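You operate a simulated robot arm through the tools that you are given. There is no shell and no other tool.

The job below is to be done with a simulated robot arm. You get a single attempt, and the scene is never put back.

Task
Shake the red tub, lidded, till its rice balls are coated.
Fine: lid it in the blue sliding tray and strew none; tub back in its place, tray pushed home.

Only the result counts: the job must be done as asked and must still hold three seconds after the hand-in. Knocking over, shifting, dropping, spilling or breaking anything else fails it. A push-on lid holds only when it is set on centred and level and pressed home; a screw cap is set on level and turned clockwise until tight.

Robot
A 6-joint arm with a two-finger parallel gripper, fixed in place. Base frame: the origin is at the foot of the arm, x ahead of it, y to its left, z up; the work surface is at about z = 0. Units: cm, degrees, N and s.
With the tool pointing down near the work surface it reaches from about 14 to 58 cm from the base axis. Its first joint turns from -66.0 to 66.0 degrees. Payload 2.1 kg.
Tool frame: the origin (TCP) lies between the finger pads and is the grasp point; the fingertips stand 3 cm ahead of it; z points along the fingers, y is the line along which they close. Largest opening 9.4 cm; finger width 2.8, thickness 1; the body of the gripper, 5 by 9.6 cm, starts 5.5 cm behind the TCP.
Orientation is told as [roll, pitch, yaw] about the base's x, y, z axes, in that order, counted from this pose: with the fingers straight down and closing along the base's y, the tool's x points along the base's -x, its y along +y and its z along -z.

Tools
- The arm moves only by the tool step_arm. Its argument "steps" is a list of rows, each an object (a shift or turn left out is 0, a gripper value left out holds the last) with "delta_rot": the turn, a rotation vector about the tool's x, y, z in units of 120 degrees (1.0 is 120 degrees), a list of three; "travel": the shift along the tool's x, y, z in units of 200 mm (1.0 is 200 mm), a list of three; "jaw": the opening, from 0 (shut) to 1 (fully open). In form: [{"delta_rot": [rx, ry, rz], "travel": [x, y, z], "jaw": jaw}, ...]. A call has 1 to 20 rows; each row is the pose to reach, as a shift and turn from the pose commanded when the call began, along the tool's axes at that moment. A call with a number of a shift or a turn outside -1 to 1 is refused whole. Rows are played at 5 a second. More than 5 cm and 8.6 degrees between two rows, or a gripper value outside its range, and nothing of the call is played. Where a pose cannot be reached the arm comes as near as it can. A force on the tool above 40 N (or 10 N above the force at the start of the call, whichever is more), or a blocked arm, ends the call early, and 0.2 s more pass. Each finger travels about 7.2 cm/s and halts on what it meets, pressing with about 37 N; the grip force reading is that of the motor and also rises with nothing between the fingers. The clock runs only during rows and for 0.2 s after the last one: add rows that repeat a pose to give the fingers time. The reply holds the time, the measured pose of the TCP, the force on the tool along the base axes, the opening and the grip force, in the units named above and with some noise, with the torque about the TCP (base axes, N m) and any sound that the robot's microphone picked up.
- Cameras (640 x 400 px; columns grow to the right, rows downward): "scene" is fixed at [6.51, -37.67, 48.55]; the picture's right is [0.69, -0.72, 0.00], its down [-0.40, -0.38, -0.84] and it looks along [0.60, 0.58, -0.55] (base axes); focal length 274 px, centre (320, 200). "wrist" rides on the gripper at [7.6, 1.4, -10.2] in the tool frame; the picture's right is [-0.18, 0.98, 0.00], its down [-0.75, -0.14, -0.64] and it looks along [-0.63, -0.12, 0.77] (tool axes); focal length 243 px, centre (320, 200). There is no depth. A picture from a camera that has moved, and an enlarged one, comes with that camera's place and axes in the base frame and with its lens.
- snapshot(camera): a new picture of that camera. It takes no simulated time.
- close_up(camera, box): a new picture of the part [left, top, right, bottom] of that camera's present view, enlarged. It takes no simulated time.
- finish_job(): hands the job in; it is judged then, once.

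Nothing tells you positions but the pictures and the camera data. Unless the task says otherwise, let go and move clear before handing in.

The tools are called after "Call:" as name(argument=value, ...) on one line, values as JSON. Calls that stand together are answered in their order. step_arm: Moves the arm, as the interface text tells. Its arguments: {"type":"object","properties":{"steps":{"type":"array"}},"required":["steps"]} The other tools are called the same way: snapshot (camera) takes a picture; close_up (camera, box) takes an enlarged picture of a part of a camera's view; finish_job () hands the job in.

At the start:

```text
t: 0.0
eef_pos: [38.37, -4.14, 35.1]
ee_rot: [0.0, 0.0, 0.0]
wrist_force: [0.1, 0.1, 0.1]
wrist_torque: [0.0, 0.01, 0.01]
gripper_width: 9.37
gripper_force: 0.1
```

scene: 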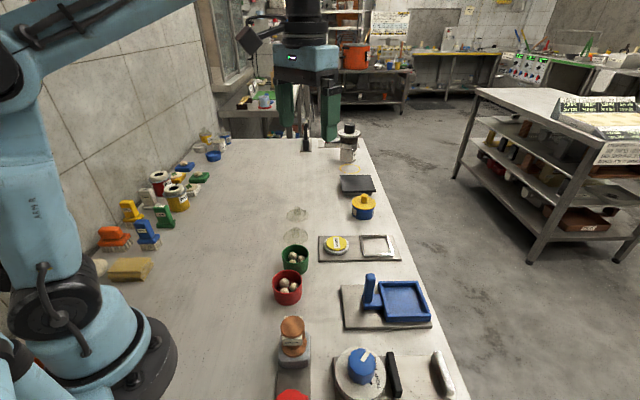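
wrist: 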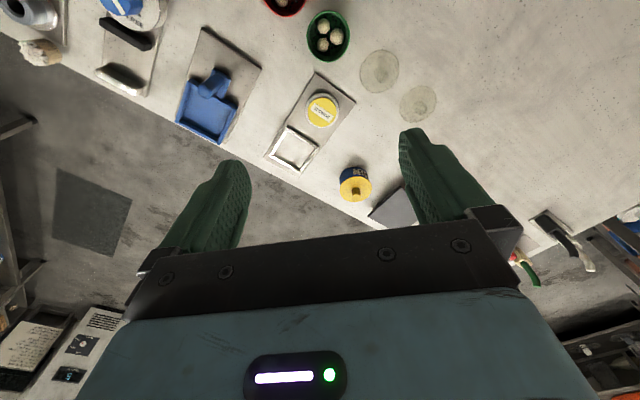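

The picture shows a red tub and a green tub with rice balls, a blue sliding tray with a handle, and several other items. I'll look closer before I plan anything.

Call:
close_up(camera="scene", box=[240, 200, 440, 325])

Call:
close_up(camera="scene", box=[240, 275, 460, 400])

Call:
close_up(camera="wrist", box=[80, 0, 440, 225])

Call:
close_up(camera="wrist", box=[0, 0, 260, 160])

```text
3.20 times, centred on (340, 262) of scene
camera zoom: at [6.51, -37.67, 48.55], right [0.69, -0.72, 0.0], down [-0.4, -0.38, -0.84], along [0.6, 0.58, -0.55], focal length 877 px, centre (256, 0)
```

zoom: 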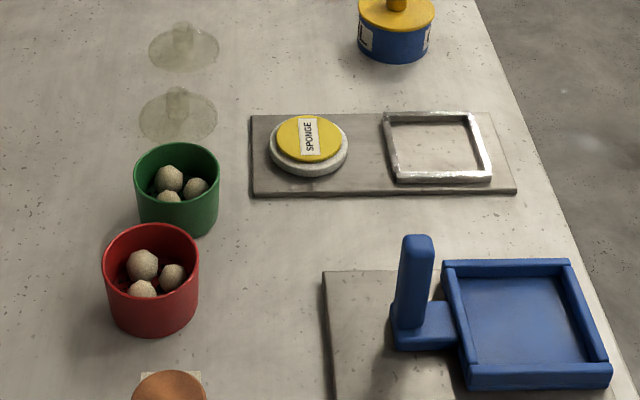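

```text
2.91 times, centred on (350, 338) of scene
camera zoom: at [6.51, -37.67, 48.55], right [0.69, -0.72, 0.0], down [-0.4, -0.38, -0.84], along [0.6, 0.58, -0.55], focal length 797 px, centre (233, -200)
```

zoom: 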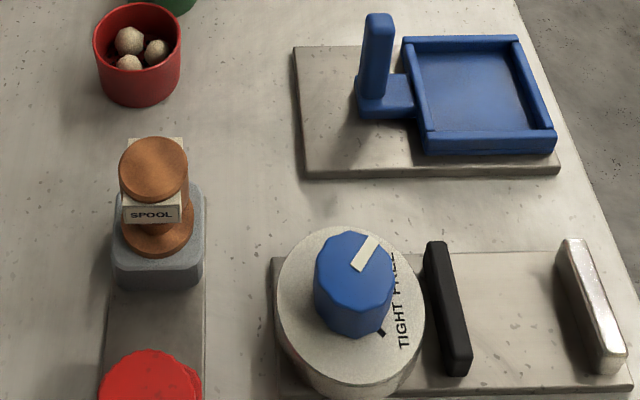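

```text
1.78 times, centred on (260, 112) of wrist
camera zoom: at [30.54, -2.69, 45.42], right [0.18, 0.98, 0.0], down [0.75, -0.14, 0.64], along [0.63, -0.12, -0.77], focal length 431 px, centre (427, 356)
```

zoom: 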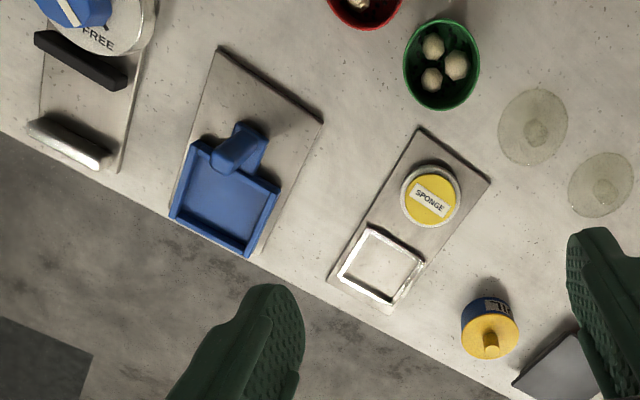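

```text
2.46 times, centred on (130, 80) of wrist
camera zoom: at [30.54, -2.69, 45.42], right [0.18, 0.98, 0.0], down [0.75, -0.14, 0.64], along [0.63, -0.12, -0.77], focal length 597 px, centre (788, 495)
```

zoom: 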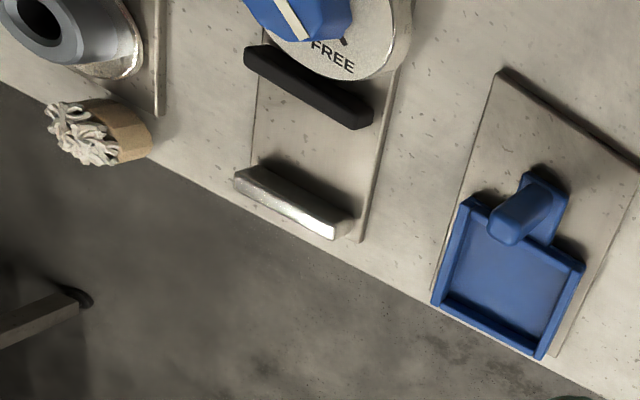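

I see the red tub at about (28.6, -6.8) and two translucent lids near (41, 5) and (48, 12). The blue tray with its handle is near (42, -26), turned about 45°. Next I'll bring the wrist camera over for better views before touching anything.

Call:
step_arm(steps=[{"travel": [0.12, -0.007, 0.125]}, {"travel": [0.24, -0.015, 0.25]}, {"travel": [0.36, -0.022, 0.375]}, {"travel": [0.48, -0.03, 0.5]}, {"travel": [0.6, -0.037, 0.625]}, {"travel": [0.72, -0.045, 0.755]}, {"travel": [0.72, -0.045, 0.755]}])

Call:
snapshot(camera="wrist")

Call:
snapshot(camera="scene")

```text
t: 1.6
eef_pos: [23.85, -5.05, 19.97]
ee_rot: [0.0, -0.1, -0.1]
wrist_force: [1.0, -0.7, -1.3]
wrist_torque: [-0.02, -0.04, 0.01]
gripper_width: 9.4
gripper_force: 0.0
```

```text
taken
camera wrist: at [16.15, -3.63, 30.28], right [0.18, 0.98, 0.0], down [0.75, -0.14, 0.64], along [0.63, -0.12, -0.77], focal length 243 px, centre (320, 200)
```

wrist: 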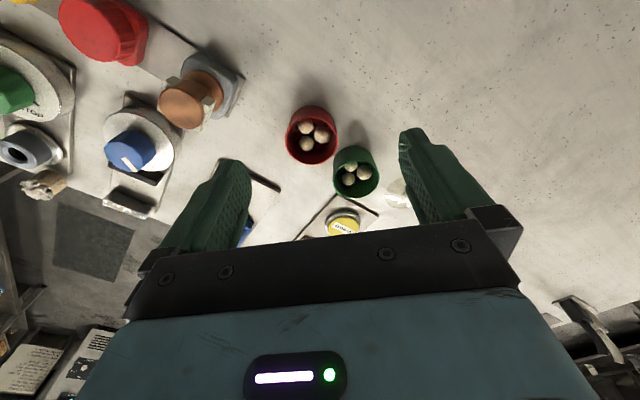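

```text
taken
```

scene: 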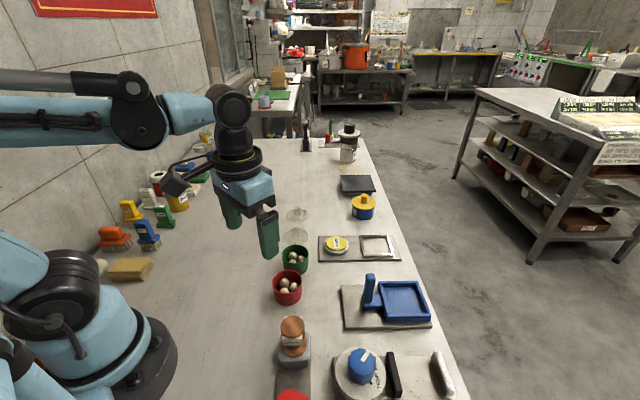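

Call:
close_up(camera="wrist", box=[270, 90, 400, 220])

Call:
close_up(camera="wrist", box=[60, 20, 300, 170])

```text
3.08 times, centred on (335, 155) of wrist
camera zoom: at [16.15, -3.63, 30.28], right [0.18, 0.98, 0.0], down [0.75, -0.14, 0.64], along [0.63, -0.12, -0.77], focal length 746 px, centre (274, 338)
```

zoom: 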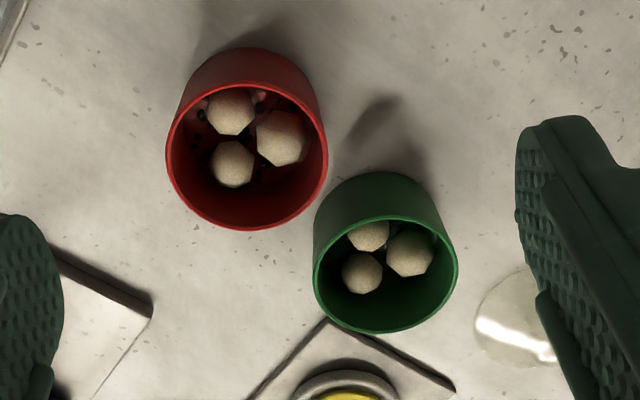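

```text
2.67 times, centred on (180, 95) of wrist
camera zoom: at [16.15, -3.63, 30.28], right [0.18, 0.98, 0.0], down [0.75, -0.14, 0.64], along [0.63, -0.12, -0.77], focal length 647 px, centre (693, 480)
```

zoom: 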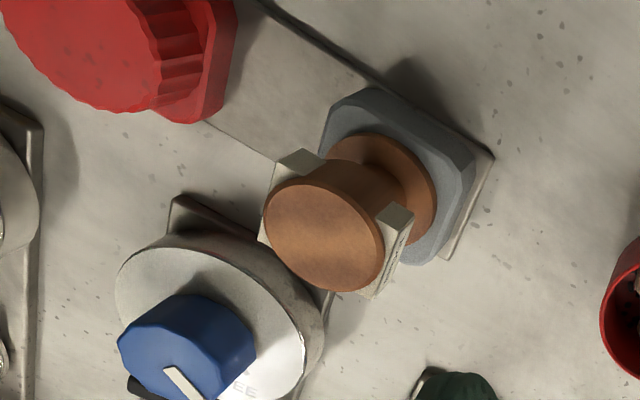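

The red tub holds three balls and dark coating specks. I take its rim to be about 4.3 cm high and 6 cm across, centred near (28.7, -6.9). Next I'll look at the two translucent lids up close.

Call:
step_arm(steps=[{"travel": [-0.08, 0.13, 0.06]}, {"travel": [-0.16, 0.26, 0.12]}, {"travel": [-0.24, 0.39, 0.18]}, {"travel": [-0.32, 0.52, 0.24]}, {"travel": [-0.4, 0.65, 0.3]}, {"travel": [-0.4, 0.65, 0.3]}])

Call:
snapshot(camera="wrist")

```text
t: 3.0
eef_pos: [31.77, 8.04, 14.09]
ee_rot: [0.1, 0.0, 0.0]
wrist_force: [-0.3, -0.2, -0.6]
wrist_torque: [-0.01, -0.03, 0.0]
gripper_width: 9.43
gripper_force: 0.1
```

```text
taken
camera wrist: at [24.09, 9.4, 24.33], right [0.18, 0.98, 0.0], down [0.75, -0.14, 0.64], along [0.63, -0.12, -0.77], focal length 243 px, centre (320, 200)
```

wrist: 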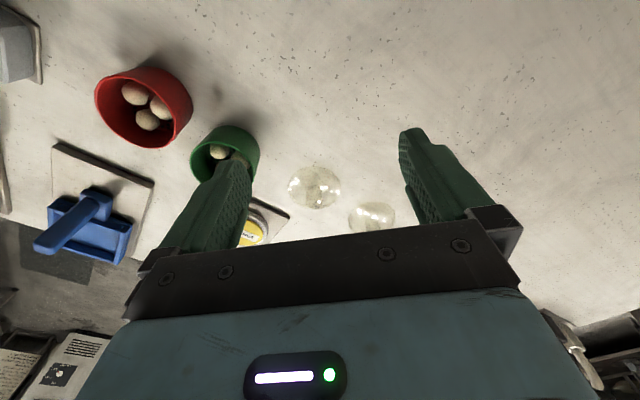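

Call:
close_up(camera="wrist", box=[270, 150, 410, 240])

Call:
close_up(camera="wrist", box=[20, 50, 270, 270])

Call:
close_up(camera="scene", box=[260, 190, 340, 260])

```text
4.44 times, centred on (340, 195) of wrist
camera zoom: at [24.09, 9.4, 24.33], right [0.18, 0.98, 0.0], down [0.75, -0.14, 0.64], along [0.63, -0.12, -0.77], focal length 1078 px, centre (231, 222)
```

zoom: 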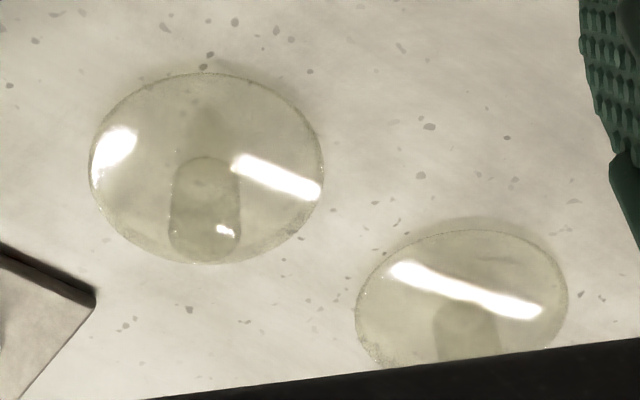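

```text
1.82 times, centred on (145, 160) of wrist
camera zoom: at [24.09, 9.4, 24.33], right [0.18, 0.98, 0.0], down [0.75, -0.14, 0.64], along [0.63, -0.12, -0.77], focal length 441 px, centre (638, 273)
```

zoom: 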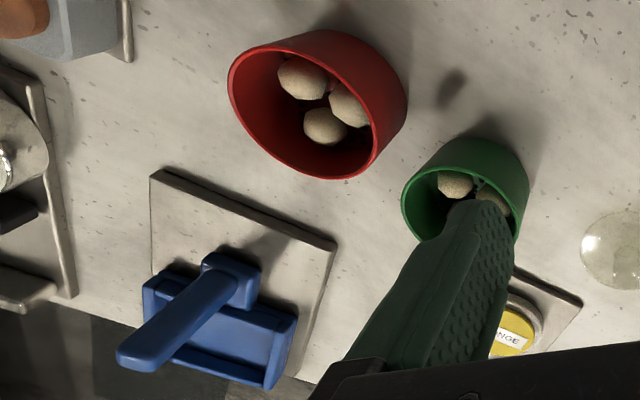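

```text
5.71 times, centred on (300, 225) of scene
camera zoom: at [6.51, -37.67, 48.55], right [0.69, -0.72, 0.0], down [-0.4, -0.38, -0.84], along [0.6, 0.58, -0.55], focal length 1565 px, centre (434, 57)
```

zoom: 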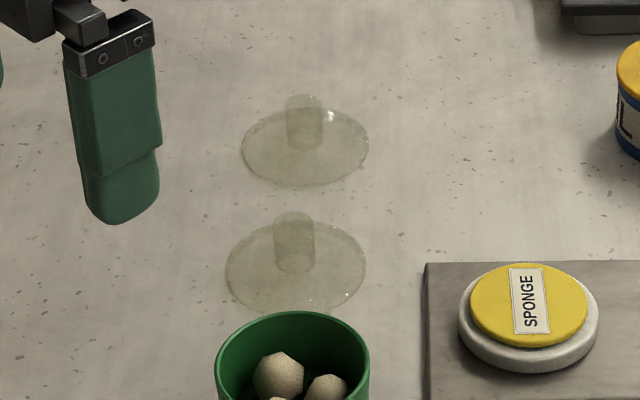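

Both lids look the same: about 6.5 cm across, with a knob about 1.7 cm wide. They sit at (41.7, 5.4) and (48.1, 12.1). Next I'll move the wrist camera over for a good look at the blue tray.

Call:
step_arm(steps=[{"travel": [0, -0.13, -0.1]}, {"travel": [0, -0.3, -0.2]}, {"travel": [0, -0.5, -0.3]}, {"travel": [0.02, -0.7, -0.3]}, {"travel": [0.04, -0.9, -0.3]}, {"travel": [0.04, -0.9, -0.3]}])

Call:
step_arm(steps=[{"travel": [0, -0.15, 0]}, {"travel": [0, -0.3, 0.05]}, {"travel": [0, -0.4, 0.1]}, {"travel": [0, -0.4, 0.1]}])

Call:
snapshot(camera="wrist")

```text
t: 4.4
eef_pos: [30.92, -10.12, 20.04]
ee_rot: [0.1, -0.1, 0.2]
wrist_force: [-0.1, -0.4, 0.4]
wrist_torque: [-0.01, 0.0, 0.01]
gripper_width: 9.41
gripper_force: 0.0
```

```text
t: 5.4
eef_pos: [30.98, -18.06, 17.95]
ee_rot: [0.0, 0.0, 0.0]
wrist_force: [-0.1, 0.6, -0.3]
wrist_torque: [0.0, -0.01, 0.02]
gripper_width: 9.42
gripper_force: 0.1
```

```text
taken
camera wrist: at [23.29, -16.65, 28.33], right [0.18, 0.98, 0.0], down [0.75, -0.14, 0.64], along [0.63, -0.12, -0.77], focal length 243 px, centre (320, 200)
```

wrist: 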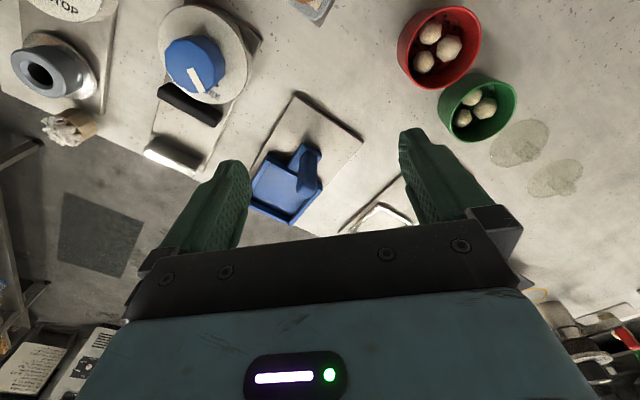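

Call:
close_up(camera="wrist", box=[230, 80, 400, 240])

Call:
close_up(camera="scene", box=[330, 260, 440, 340])

Call:
close_up(camera="wrist", box=[380, 0, 540, 150])

```text
2.50 times, centred on (315, 160) of wrist
camera zoom: at [23.29, -16.65, 28.33], right [0.18, 0.98, 0.0], down [0.75, -0.14, 0.64], along [0.63, -0.12, -0.77], focal length 606 px, centre (332, 300)
```

zoom: 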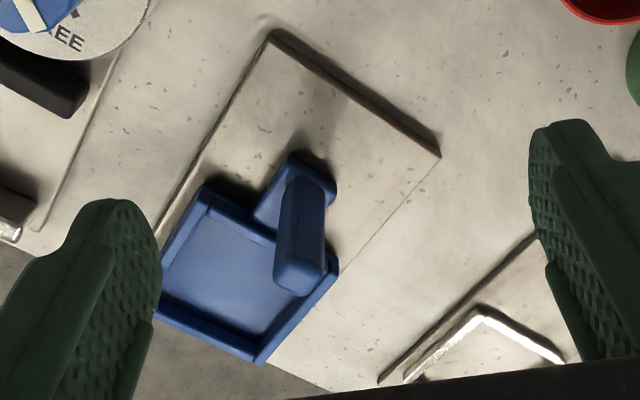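

```text
5.00 times, centred on (385, 300) of scene
camera zoom: at [6.51, -37.67, 48.55], right [0.69, -0.72, 0.0], down [-0.4, -0.38, -0.84], along [0.6, 0.58, -0.55], focal length 1370 px, centre (-5, -300)
```

zoom: 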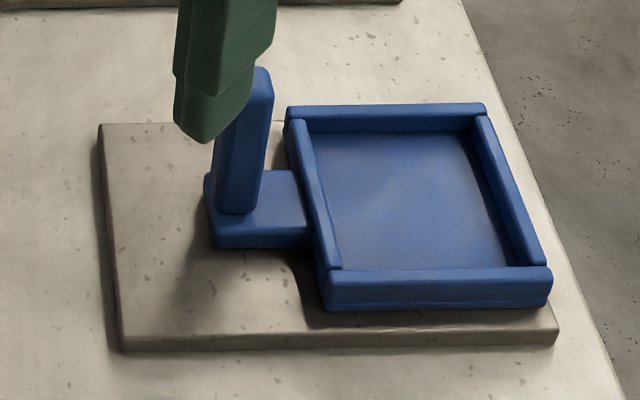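

```text
2.67 times, centred on (460, 75) of wrist
camera zoom: at [23.29, -16.65, 28.33], right [0.18, 0.98, 0.0], down [0.75, -0.14, 0.64], along [0.63, -0.12, -0.77], focal length 647 px, centre (-53, 533)
```

zoom: 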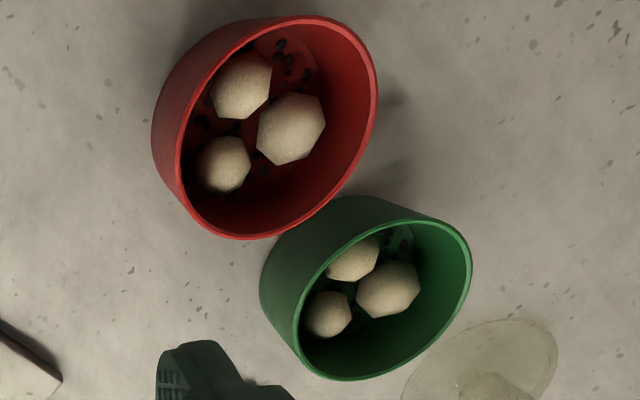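

The tray is about 8.3 cm square with low walls, and its tall handle post is near (38.2, -20.5). It seems to sit at the far end of its board. Next I'll hover over the red tub to line up the grasp.

Call:
step_arm(steps=[{"travel": [0.03, 0.14, 0.05]}, {"travel": [0.06, 0.28, 0.12]}, {"travel": [0.09, 0.42, 0.22]}, {"travel": [0.12, 0.555, 0.33]}, {"travel": [0.12, 0.555, 0.37]}, {"travel": [0.12, 0.555, 0.37]}])

Call:
snapshot(camera="wrist")

Call:
close_up(camera="wrist", box=[220, 80, 420, 240])

Call:
close_up(camera="scene", box=[250, 210, 350, 310])

```text
t: 6.8
eef_pos: [28.64, -7.0, 10.6]
ee_rot: [0.0, 0.0, 0.0]
wrist_force: [0.6, 0.6, -0.3]
wrist_torque: [0.01, -0.05, 0.01]
gripper_width: 9.39
gripper_force: 0.1
```

```text
taken
camera wrist: at [20.99, -5.5, 20.91], right [0.18, 0.98, 0.0], down [0.75, -0.14, 0.64], along [0.63, -0.12, -0.77], focal length 243 px, centre (320, 200)
```

wrist: 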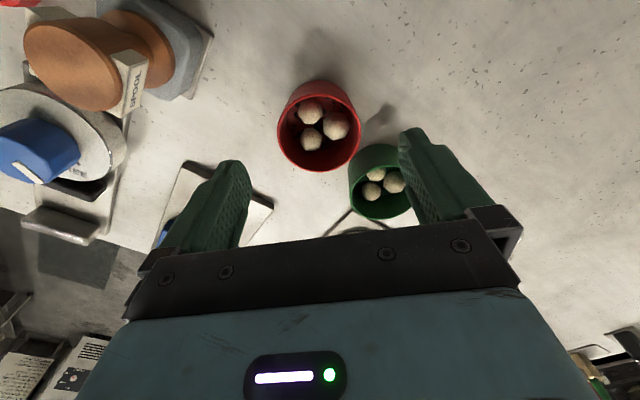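

```text
2.50 times, centred on (320, 160) of wrist
camera zoom: at [20.99, -5.5, 20.91], right [0.18, 0.98, 0.0], down [0.75, -0.14, 0.64], along [0.63, -0.12, -0.77], focal length 606 px, centre (320, 300)
```

zoom: 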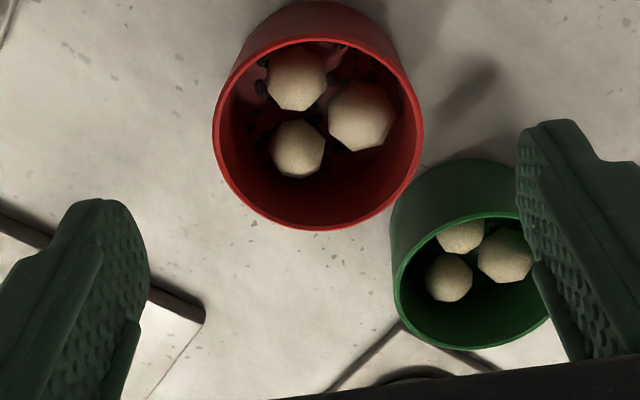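

```text
4.00 times, centred on (300, 260) of scene
camera zoom: at [6.51, -37.67, 48.55], right [0.69, -0.72, 0.0], down [-0.4, -0.38, -0.84], along [0.6, 0.58, -0.55], focal length 1096 px, centre (400, -40)
```

zoom: 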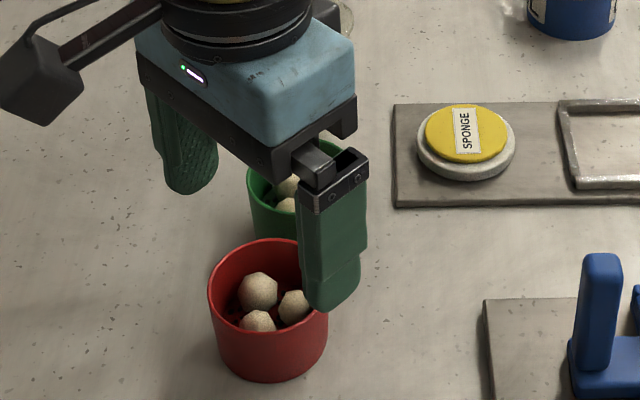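

The red tub rim is centred at about (28.5, -6.95), almost exactly under the tool. I'll go down so the fingertips are 2 cm above the table, then close on it.

Call:
step_arm(steps=[{"travel": [0.005, 0.002, 0.1]}, {"travel": [0.005, 0.002, 0.2]}, {"travel": [0.005, 0.002, 0.28]}, {"travel": [0.005, 0.002, 0.28]}])

Call:
close_up(camera="wrist", box=[220, 80, 420, 240])

Call:
close_up(camera="scene", box=[250, 210, 350, 310])

```text
t: 7.8
eef_pos: [28.41, -6.83, 4.96]
ee_rot: [0.0, -0.1, 0.0]
wrist_force: [-0.1, -2.1, 0.7]
wrist_torque: [0.0, 0.01, -0.01]
gripper_width: 9.42
gripper_force: 0.1
```

```text
2.50 times, centred on (320, 160) of wrist
camera zoom: at [20.84, -5.42, 15.35], right [0.18, 0.98, 0.0], down [0.75, -0.14, 0.64], along [0.63, -0.12, -0.77], focal length 606 px, centre (320, 300)
```

zoom: 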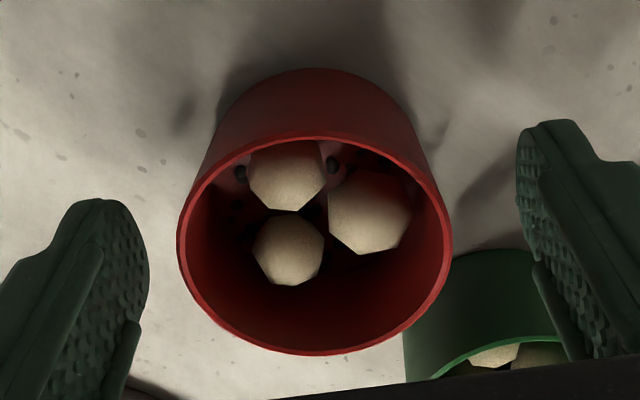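

```text
4.00 times, centred on (300, 260) of scene
camera zoom: at [6.51, -37.67, 48.55], right [0.69, -0.72, 0.0], down [-0.4, -0.38, -0.84], along [0.6, 0.58, -0.55], focal length 1096 px, centre (400, -40)
```

zoom: 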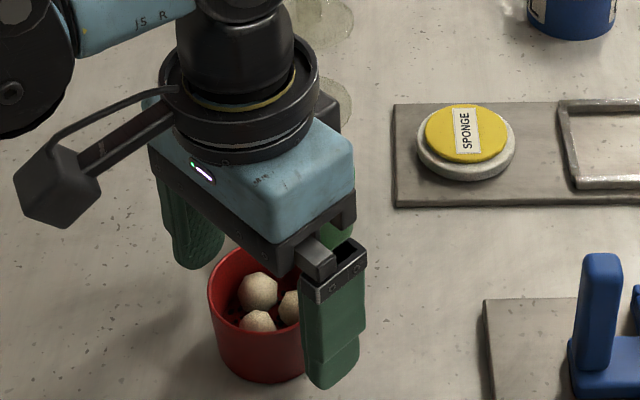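

The tub sits between the fingers, centred to within about 1 mm. I'll close on it now.

Call:
step_arm(steps=[{"jaw": 0.5}, {"jaw": 0.5}, {"jaw": 0.5}, {"jaw": 0.5}])

Call:
close_up(camera="wrist", box=[220, 80, 420, 240])

```text
t: 8.8
eef_pos: [28.59, -6.88, 4.95]
ee_rot: [0.0, 0.0, 0.0]
wrist_force: [-0.4, -0.4, -0.4]
wrist_torque: [0.0, 0.02, -0.03]
gripper_width: 6.05
gripper_force: 37.0
```

```text
2.50 times, centred on (320, 160) of wrist
camera zoom: at [20.83, -5.42, 15.37], right [0.18, 0.98, 0.0], down [0.75, -0.14, 0.64], along [0.63, -0.12, -0.77], focal length 606 px, centre (320, 300)
```

zoom: 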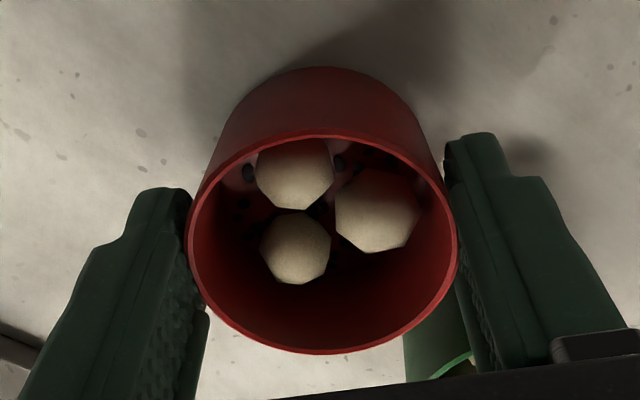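

The grip is firm at a width of 6.05 cm. I'll lift the tub straight up, well above the tray's post height, and check that it holds.

Call:
step_arm(steps=[{"travel": [0, 0, -0.05]}, {"travel": [0, 0, -0.15]}, {"travel": [0, 0, -0.27]}, {"travel": [0, 0, -0.39]}, {"travel": [0, 0, -0.5]}, {"travel": [0, 0, -0.55]}, {"travel": [0, 0, -0.55]}])

Call:
snapshot(camera="scene")

Call:
snapshot(camera="wrist")

```text
t: 10.4
eef_pos: [28.43, -6.8, 16.06]
ee_rot: [0.1, 0.0, 0.0]
wrist_force: [-0.3, -0.5, -0.6]
wrist_torque: [0.01, 0.04, 0.0]
gripper_width: 6.04
gripper_force: 37.3
```

```text
taken
```

scene: 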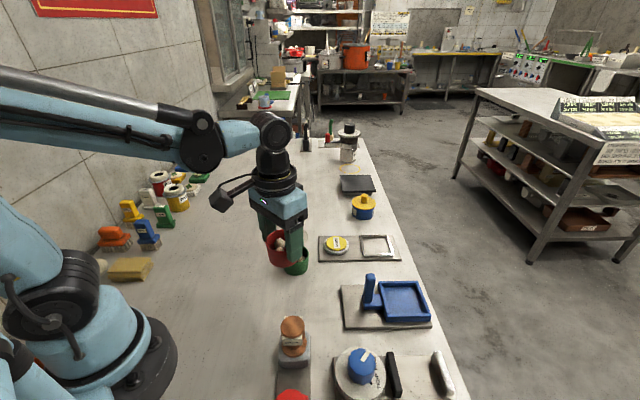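

```text
taken
camera wrist: at [20.83, -5.5, 26.38], right [0.18, 0.98, 0.0], down [0.75, -0.14, 0.64], along [0.63, -0.12, -0.77], focal length 243 px, centre (320, 200)
```

wrist: 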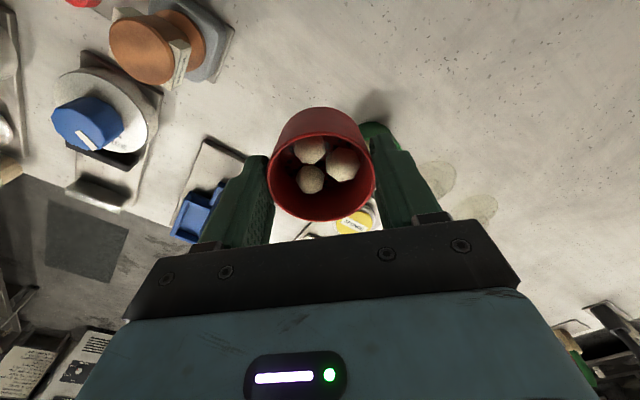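

The tub is held well. I'll carry it above the post to over the blue tray, keeping it level and moving gently.

Call:
step_arm(steps=[{"travel": [-0.04, -0.06, 0]}, {"travel": [-0.12, -0.16, 0]}, {"travel": [-0.21, -0.28, 0]}, {"travel": [-0.31, -0.41, 0]}, {"travel": [-0.41, -0.54, 0]}, {"travel": [-0.51, -0.67, 0]}, {"travel": [-0.6, -0.79, 0]}, {"travel": [-0.67, -0.88, 0]}, {"travel": [-0.7, -0.925, 0]}, {"travel": [-0.7, -0.925, 0]}])

Call:
snapshot(camera="scene")

Call:
snapshot(camera="wrist")

Call:
close_up(camera="scene", box=[320, 220, 460, 340])

```text
t: 12.6
eef_pos: [42.58, -25.42, 16.02]
ee_rot: [-0.1, 0.1, 0.0]
wrist_force: [-0.3, 0.1, -1.3]
wrist_torque: [0.0, 0.0, 0.0]
gripper_width: 6.06
gripper_force: 37.1
```

```text
taken
```

scene: 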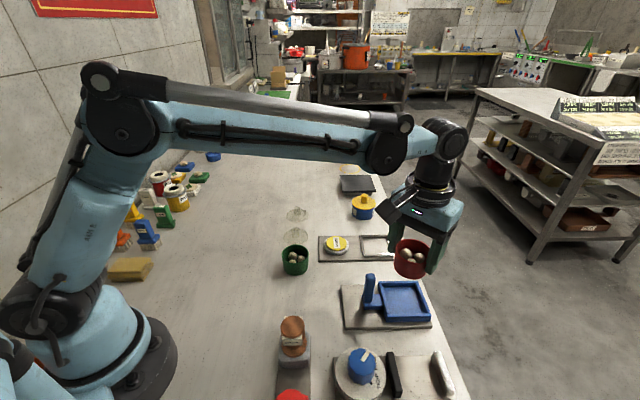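

```text
taken
camera wrist: at [34.87, -24.01, 26.32], right [0.18, 0.98, 0.0], down [0.75, -0.14, 0.64], along [0.63, -0.12, -0.77], focal length 243 px, centre (320, 200)
```

wrist: 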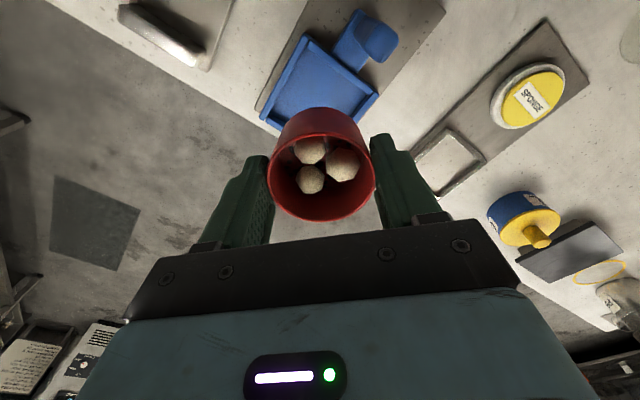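

```text
3.33 times, centred on (390, 280) of scene
camera zoom: at [6.51, -37.67, 48.55], right [0.69, -0.72, 0.0], down [-0.4, -0.38, -0.84], along [0.6, 0.58, -0.55], focal length 913 px, centre (87, -67)
```

zoom: 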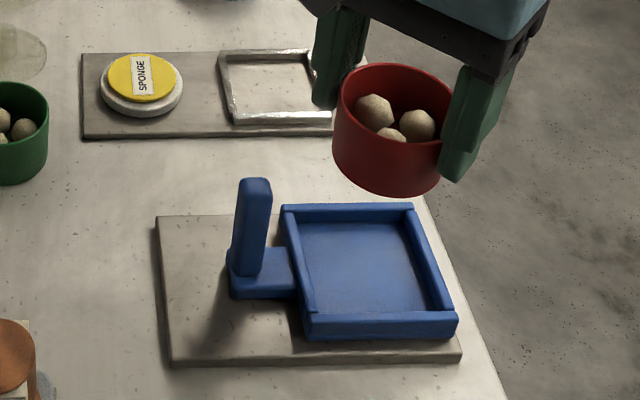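

The tub is over the tray. I'll zoom in with the wrist camera to place the tray precisely.

Call:
close_up(camera="wrist", box=[240, 0, 420, 140])

```text
2.86 times, centred on (330, 70) of wrist
camera zoom: at [34.87, -24.01, 26.32], right [0.18, 0.98, 0.0], down [0.75, -0.14, 0.64], along [0.63, -0.12, -0.77], focal length 693 px, centre (291, 571)
```

zoom: 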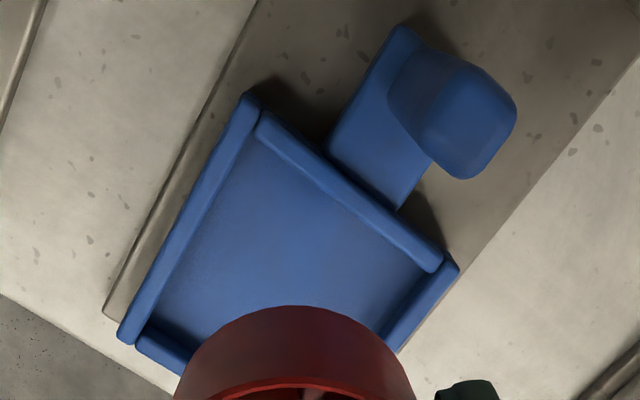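

Both cameras put the tray centre about 0.25 cm further out in x and 0.3 cm lower in y than the tool. I'll correct for that and go down until the tub bottom is just above the walls, then check again.

Call:
step_arm(steps=[{"travel": [-0.0115, -0.015, 0.03]}, {"travel": [-0.0115, -0.015, 0.12]}, {"travel": [-0.0115, -0.015, 0.22]}, {"travel": [-0.0115, -0.015, 0.31]}, {"travel": [-0.0115, -0.015, 0.36]}, {"travel": [-0.0115, -0.015, 0.36]}])

Call:
close_up(camera="wrist", box=[220, 0, 460, 150])

Call:
close_up(camera="scene", box=[330, 240, 460, 340])

```text
t: 14.0
eef_pos: [42.79, -25.65, 8.8]
ee_rot: [0.0, 0.1, 0.0]
wrist_force: [-0.2, 0.6, -0.5]
wrist_torque: [0.0, 0.01, 0.01]
gripper_width: 6.06
gripper_force: 36.8
```

```text
2.67 times, centred on (340, 75) of wrist
camera zoom: at [35.1, -24.28, 19.11], right [0.18, 0.98, 0.0], down [0.75, -0.14, 0.64], along [0.63, -0.12, -0.77], focal length 647 px, centre (267, 533)
```

zoom: 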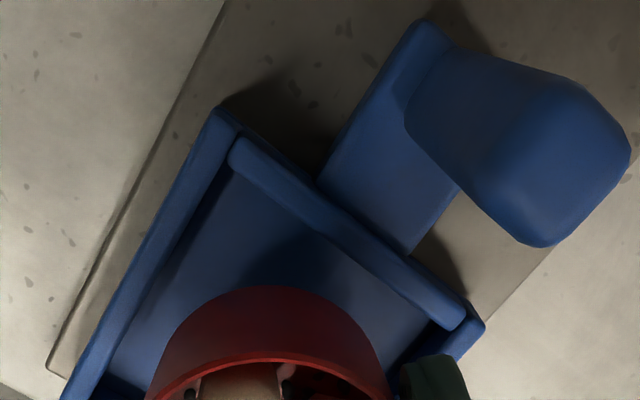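

```text
4.00 times, centred on (395, 290) of scene
camera zoom: at [6.51, -37.67, 48.55], right [0.69, -0.72, 0.0], down [-0.4, -0.38, -0.84], along [0.6, 0.58, -0.55], focal length 1096 px, centre (20, -160)
```

zoom: 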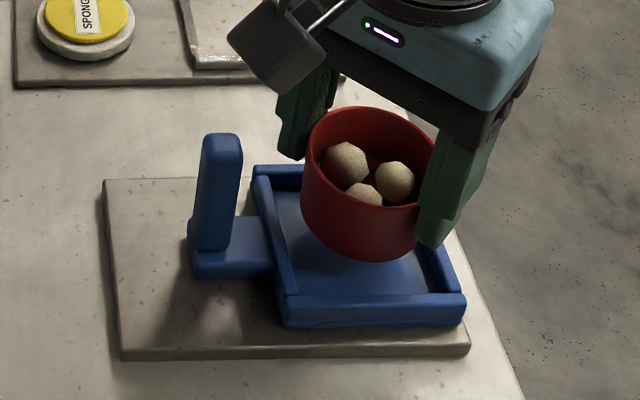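

Using the rim edges with proper perspective, the tub sits about 0.4 cm too far out in x. I'll shift it back, lower it slightly, and check again from both cameras.

Call:
step_arm(steps=[{"travel": [0.01, -0.004, 0.0]}, {"travel": [0.02, -0.0075, 0.01]}, {"travel": [0.02, -0.0075, 0.015]}, {"travel": [0.02, -0.0075, 0.015]}])

Call:
close_up(camera="wrist", box=[220, 0, 460, 150])

Call:
close_up(camera="scene", box=[370, 260, 450, 330])

Call:
snapshot(camera="wrist")

```text
t: 15.0
eef_pos: [42.25, -25.87, 8.64]
ee_rot: [0.0, 0.0, 0.0]
wrist_force: [0.1, -0.1, -0.9]
wrist_torque: [-0.04, 0.0, 0.05]
gripper_width: 6.05
gripper_force: 36.7
```

```text
2.67 times, centred on (340, 75) of wrist
camera zoom: at [34.69, -24.39, 18.84], right [0.18, 0.98, 0.0], down [0.75, -0.14, 0.64], along [0.63, -0.12, -0.77], focal length 647 px, centre (267, 533)
```

zoom: 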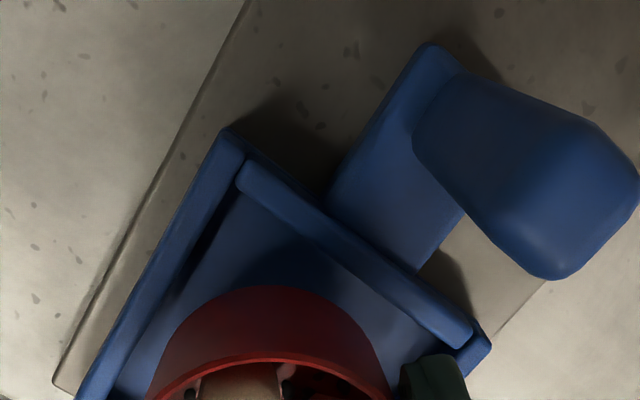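

```text
5.71 times, centred on (410, 295) of scene
camera zoom: at [6.51, -37.67, 48.55], right [0.69, -0.72, 0.0], down [-0.4, -0.38, -0.84], along [0.6, 0.58, -0.55], focal length 1565 px, centre (-194, -343)
```

zoom: 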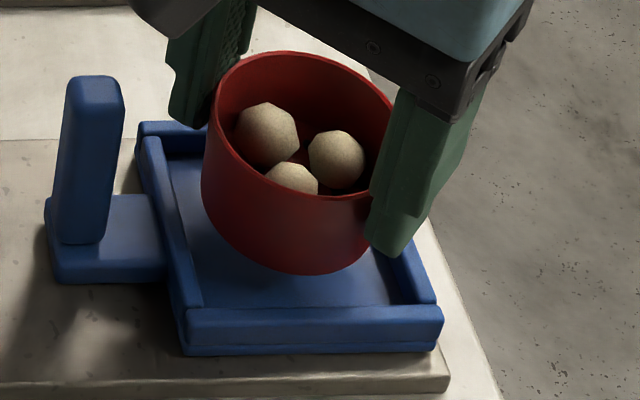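

```text
taken
camera wrist: at [34.69, -24.39, 18.84], right [0.18, 0.98, 0.0], down [0.75, -0.14, 0.64], along [0.63, -0.12, -0.77], focal length 243 px, centre (320, 200)
```

wrist: 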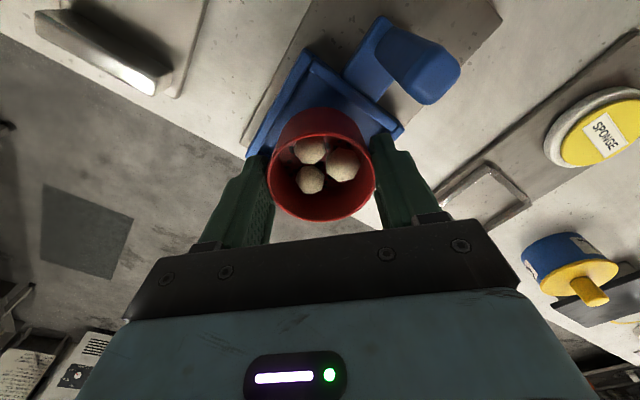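

Both cameras now agree the tub is within about 0.15 cm of the tray centre. I'll make one last small nudge and lower it into the tray slowly, watching the force.

Call:
step_arm(steps=[{"travel": [0.004, -0.004, 0.01]}, {"travel": [0.004, -0.004, 0.03]}, {"travel": [0.004, -0.004, 0.045]}, {"travel": [0.004, -0.004, 0.045]}])

Call:
close_up(camera="scene", box=[370, 260, 450, 330])

Call:
close_up(camera="wrist", box=[220, 0, 460, 150])

```text
t: 16.0
eef_pos: [42.33, -25.94, 7.58]
ee_rot: [0.0, 0.0, 0.0]
wrist_force: [0.0, -0.3, -1.2]
wrist_torque: [0.04, 0.02, 0.0]
gripper_width: 6.02
gripper_force: 37.1
```

```text
5.71 times, centred on (410, 295) of scene
camera zoom: at [6.51, -37.67, 48.55], right [0.69, -0.72, 0.0], down [-0.4, -0.38, -0.84], along [0.6, 0.58, -0.55], focal length 1565 px, centre (-194, -343)
```

zoom: 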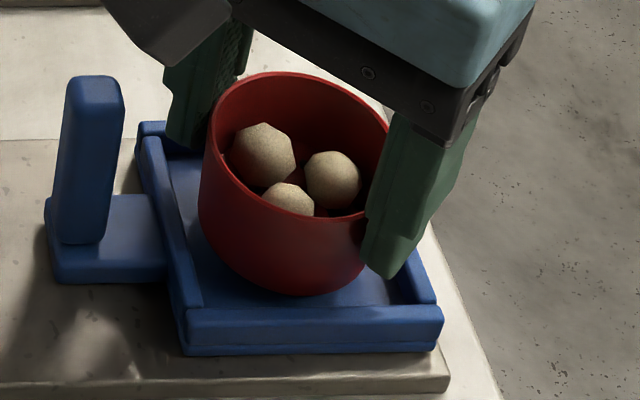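

```text
2.67 times, centred on (340, 75) of wrist
camera zoom: at [34.61, -24.47, 17.92], right [0.18, 0.98, 0.0], down [0.75, -0.14, 0.64], along [0.63, -0.12, -0.77], focal length 647 px, centre (267, 533)
```

zoom: 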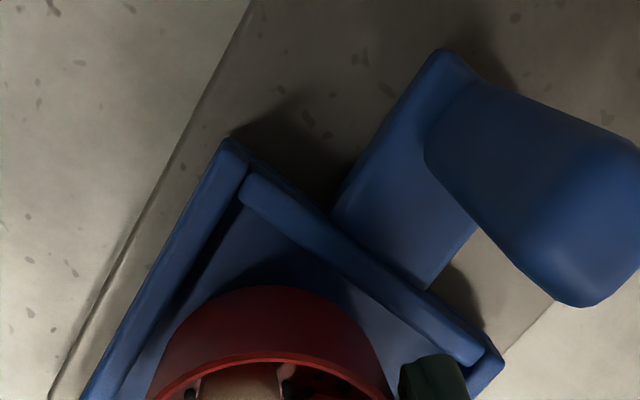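

The tub is inside the walls with no contact force. I'll keep lowering in small steps until it touches the tray floor.

Call:
step_arm(steps=[{"travel": [0, 0, 0.01]}, {"travel": [0, 0, 0.02]}, {"travel": [0, 0, 0.025]}, {"travel": [0, 0, 0.025]}])

Call:
close_up(camera="scene", box=[370, 260, 450, 330])

```text
t: 17.0
eef_pos: [42.19, -25.93, 7.06]
ee_rot: [0.1, 0.0, -0.1]
wrist_force: [0.2, -0.3, -0.5]
wrist_torque: [0.0, -0.04, -0.02]
gripper_width: 6.05
gripper_force: 37.0
```

```text
5.71 times, centred on (410, 295) of scene
camera zoom: at [6.51, -37.67, 48.55], right [0.69, -0.72, 0.0], down [-0.4, -0.38, -0.84], along [0.6, 0.58, -0.55], focal length 1565 px, centre (-194, -343)
```

zoom: 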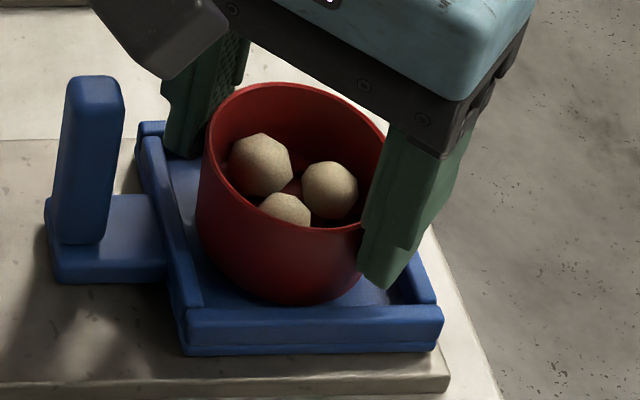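

Call:
step_arm(steps=[{"travel": [0, 0, 0.008]}, {"travel": [0, 0, 0.015]}, {"travel": [0, 0, 0.015]}])

Call:
close_up(camera="scene", box=[370, 260, 450, 330])

```text
t: 17.8
eef_pos: [42.29, -25.9, 6.83]
ee_rot: [0.0, 0.0, -0.1]
wrist_force: [-0.8, 0.0, 0.0]
wrist_torque: [0.01, 0.01, 0.0]
gripper_width: 6.01
gripper_force: 37.5
```

```text
5.71 times, centred on (410, 295) of scene
camera zoom: at [6.51, -37.67, 48.55], right [0.69, -0.72, 0.0], down [-0.4, -0.38, -0.84], along [0.6, 0.58, -0.55], focal length 1565 px, centre (-194, -343)
```

zoom: 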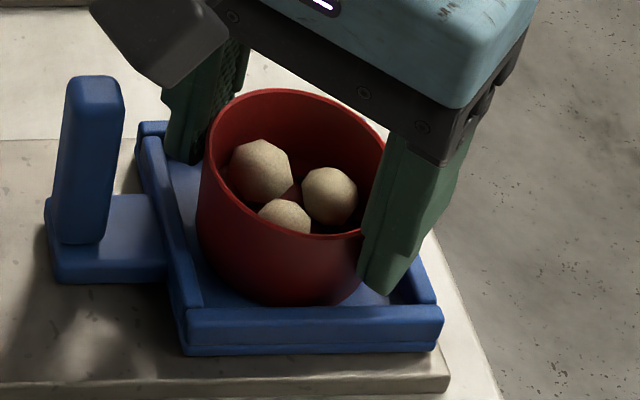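

Call:
step_arm(steps=[{"travel": [0, 0, 0.005]}, {"travel": [0, 0, 0.01]}, {"travel": [0, 0, 0.01]}])

```text
t: 18.6
eef_pos: [42.28, -25.96, 6.69]
ee_rot: [0.1, 0.0, 0.0]
wrist_force: [-1.6, -0.8, 36.0]
wrist_torque: [-0.03, -0.07, 0.06]
gripper_width: 6.02
gripper_force: 36.5
```

Contact: the tray floor is at about z = 1.7. I'll ease off about 1 mm and then open the fingers.

Call:
step_arm(steps=[{"travel": [0, 0, -0.004]}, {"travel": [0, 0, -0.004]}])

```text
t: 19.2
eef_pos: [42.25, -25.94, 6.71]
ee_rot: [0.0, 0.1, 0.0]
wrist_force: [-1.8, -2.5, 22.0]
wrist_torque: [-0.07, -0.05, 0.03]
gripper_width: 6.06
gripper_force: 36.9
```

Call:
step_arm(steps=[{"travel": [0, 0, -0.005]}, {"travel": [0, 0, -0.005]}])

```text
t: 19.8
eef_pos: [42.37, -25.82, 6.81]
ee_rot: [0.0, 0.0, 0.1]
wrist_force: [-0.7, 0.0, -0.3]
wrist_torque: [-0.02, 0.01, 0.02]
gripper_width: 6.03
gripper_force: 36.5
```

The force is back to zero, so the tub rests just on the floor. Now I'll open the fingers gently.

Call:
step_arm(steps=[{"jaw": 0.7}, {"jaw": 0.8}, {"jaw": 0.85}, {"jaw": 0.85}])

Call:
close_up(camera="scene", box=[370, 260, 450, 330])

Call:
close_up(camera="wrist", box=[220, 60, 420, 240])

```text
t: 20.8
eef_pos: [42.45, -25.92, 6.73]
ee_rot: [0.0, 0.0, 0.0]
wrist_force: [0.2, -0.2, 0.5]
wrist_torque: [-0.02, 0.02, 0.01]
gripper_width: 7.97
gripper_force: 0.1
```

```text
5.71 times, centred on (410, 295) of scene
camera zoom: at [6.51, -37.67, 48.55], right [0.69, -0.72, 0.0], down [-0.4, -0.38, -0.84], along [0.6, 0.58, -0.55], focal length 1565 px, centre (-194, -343)
```

zoom: 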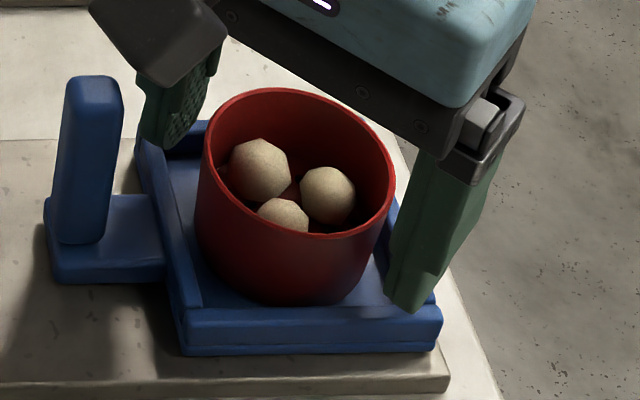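

```text
2.22 times, centred on (320, 150) of wrist
camera zoom: at [34.63, -24.47, 17.09], right [0.18, 0.98, 0.0], down [0.75, -0.14, 0.64], along [0.63, -0.12, -0.77], focal length 539 px, centre (320, 311)
```

zoom: 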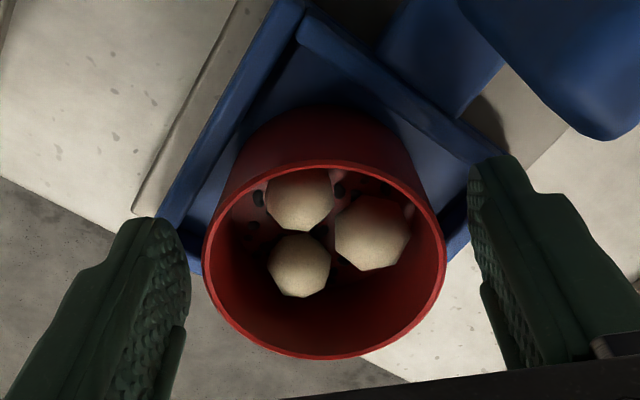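

The tub sits squarely in the tray. To get its exact centre along x, I'll rise, turn the hand by -90° in yaw, and look at it from the other side.

Call:
step_arm(steps=[{"travel": [0, 0, -0.08]}, {"travel": [0, 0, -0.2]}, {"travel": [0, 0, -0.3]}, {"travel": [0, 0, -0.3], "delta_rot": [0, 0, 0.065]}, {"travel": [0, 0, -0.3], "delta_rot": [0, 0, 0.13]}, {"travel": [0, 0, -0.3], "delta_rot": [0, 0, 0.195]}, {"travel": [0, 0, -0.3], "delta_rot": [0, 0, 0.26]}, {"travel": [0, 0, -0.3], "delta_rot": [0, 0, 0.325]}, {"travel": [0, 0, -0.3], "delta_rot": [0, 0, 0.39]}, {"travel": [0, 0, -0.3], "delta_rot": [0, 0, 0.455]}, {"travel": [0, 0, -0.3], "delta_rot": [0, 0, 0.52]}, {"travel": [0, 0, -0.3], "delta_rot": [0, 0, 0.585]}, {"travel": [0, 0, -0.3], "delta_rot": [0, 0, 0.65]}, {"travel": [0, 0, -0.3], "delta_rot": [0, 0, 0.7]}, {"travel": [0, 0, -0.3], "delta_rot": [0, 0, 0.75]}, {"travel": [0, 0, -0.3], "delta_rot": [0, 0, 0.75]}])

Call:
snapshot(camera="wrist")

Call:
snapshot(camera="scene")

```text
t: 24.2
eef_pos: [42.34, -25.91, 12.84]
ee_rot: [0.0, 0.0, -90.1]
wrist_force: [0.0, 0.4, 0.1]
wrist_torque: [0.02, 0.0, 0.01]
gripper_width: 7.99
gripper_force: 0.1
```

```text
taken
camera wrist: at [43.66, -18.32, 23.12], right [0.98, -0.18, 0.0], down [-0.14, -0.75, 0.64], along [-0.12, -0.63, -0.77], focal length 243 px, centre (320, 200)
```

wrist: 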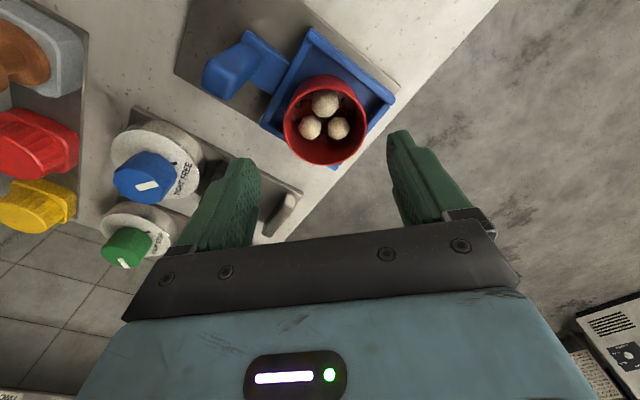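

```text
taken
```

scene: 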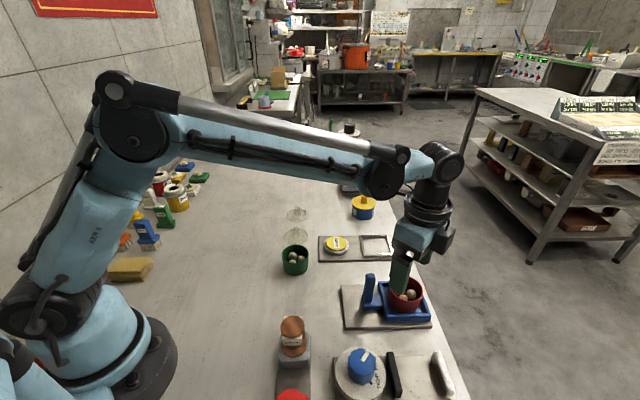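

Call:
close_up(camera="wrist", box=[240, 50, 420, 190])

```text
2.86 times, centred on (330, 120) of wrist
camera zoom: at [43.66, -18.32, 23.12], right [0.98, -0.18, 0.0], down [-0.14, -0.75, 0.64], along [-0.12, -0.63, -0.77], focal length 693 px, centre (291, 429)
```

zoom: 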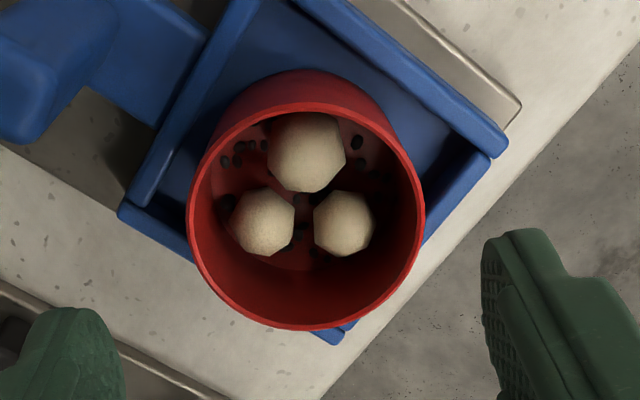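

The tub centre comes out at (42.70, -25.87) from both views. Its rim is about 6.05 cm across at z ≈ 5.85. Next I'll travel high over to the nearer lid, keeping this yaw.

Call:
step_arm(steps=[{"travel": [0, 0, -0.1]}, {"travel": [0.04, 0, -0.2]}, {"travel": [0.16, 0, -0.25]}, {"travel": [0.32, 0, -0.25]}, {"travel": [0.48, 0, -0.25]}, {"travel": [0.64, 0, -0.25]}, {"travel": [0.8, 0, -0.25]}, {"travel": [0.95, 0, -0.25]}])

Call:
step_arm(steps=[{"travel": [0.15, 0, 0]}, {"travel": [0.3, 0, 0.05]}, {"travel": [0.45, 0, 0.15]}, {"travel": [0.56, -0.005, 0.25]}, {"travel": [0.615, -0.007, 0.33]}, {"travel": [0.615, -0.007, 0.38]}, {"travel": [0.615, -0.007, 0.38]}])

Call:
snapshot(camera="wrist")

Call:
snapshot(camera="scene")

```text
t: 26.0
eef_pos: [42.13, -6.96, 17.83]
ee_rot: [0.0, -0.1, -90.0]
wrist_force: [0.1, 0.2, 0.1]
wrist_torque: [-0.03, 0.0, -0.01]
gripper_width: 8.01
gripper_force: 0.0
```

```text
t: 27.6
eef_pos: [42.23, 5.36, 10.23]
ee_rot: [0.0, 0.0, -89.9]
wrist_force: [1.3, 0.6, 0.2]
wrist_torque: [-0.01, 0.01, 0.04]
gripper_width: 7.98
gripper_force: 0.1
```

```text
taken
camera wrist: at [43.51, 12.98, 20.51], right [0.98, -0.18, 0.0], down [-0.14, -0.75, 0.64], along [-0.12, -0.63, -0.77], focal length 243 px, centre (320, 200)
```

wrist: 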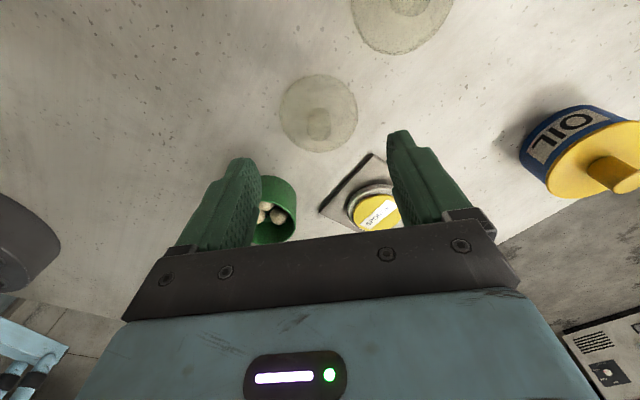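

```text
taken
```

scene: 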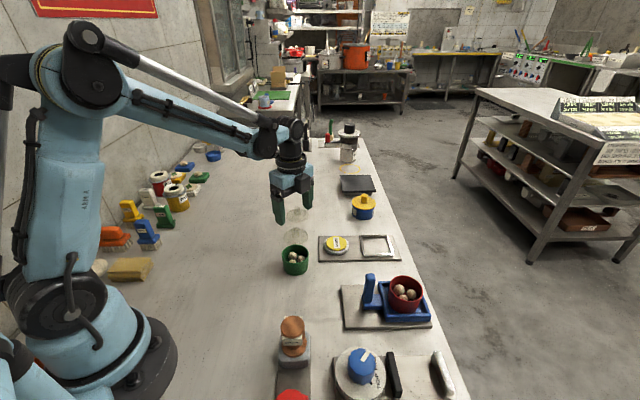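

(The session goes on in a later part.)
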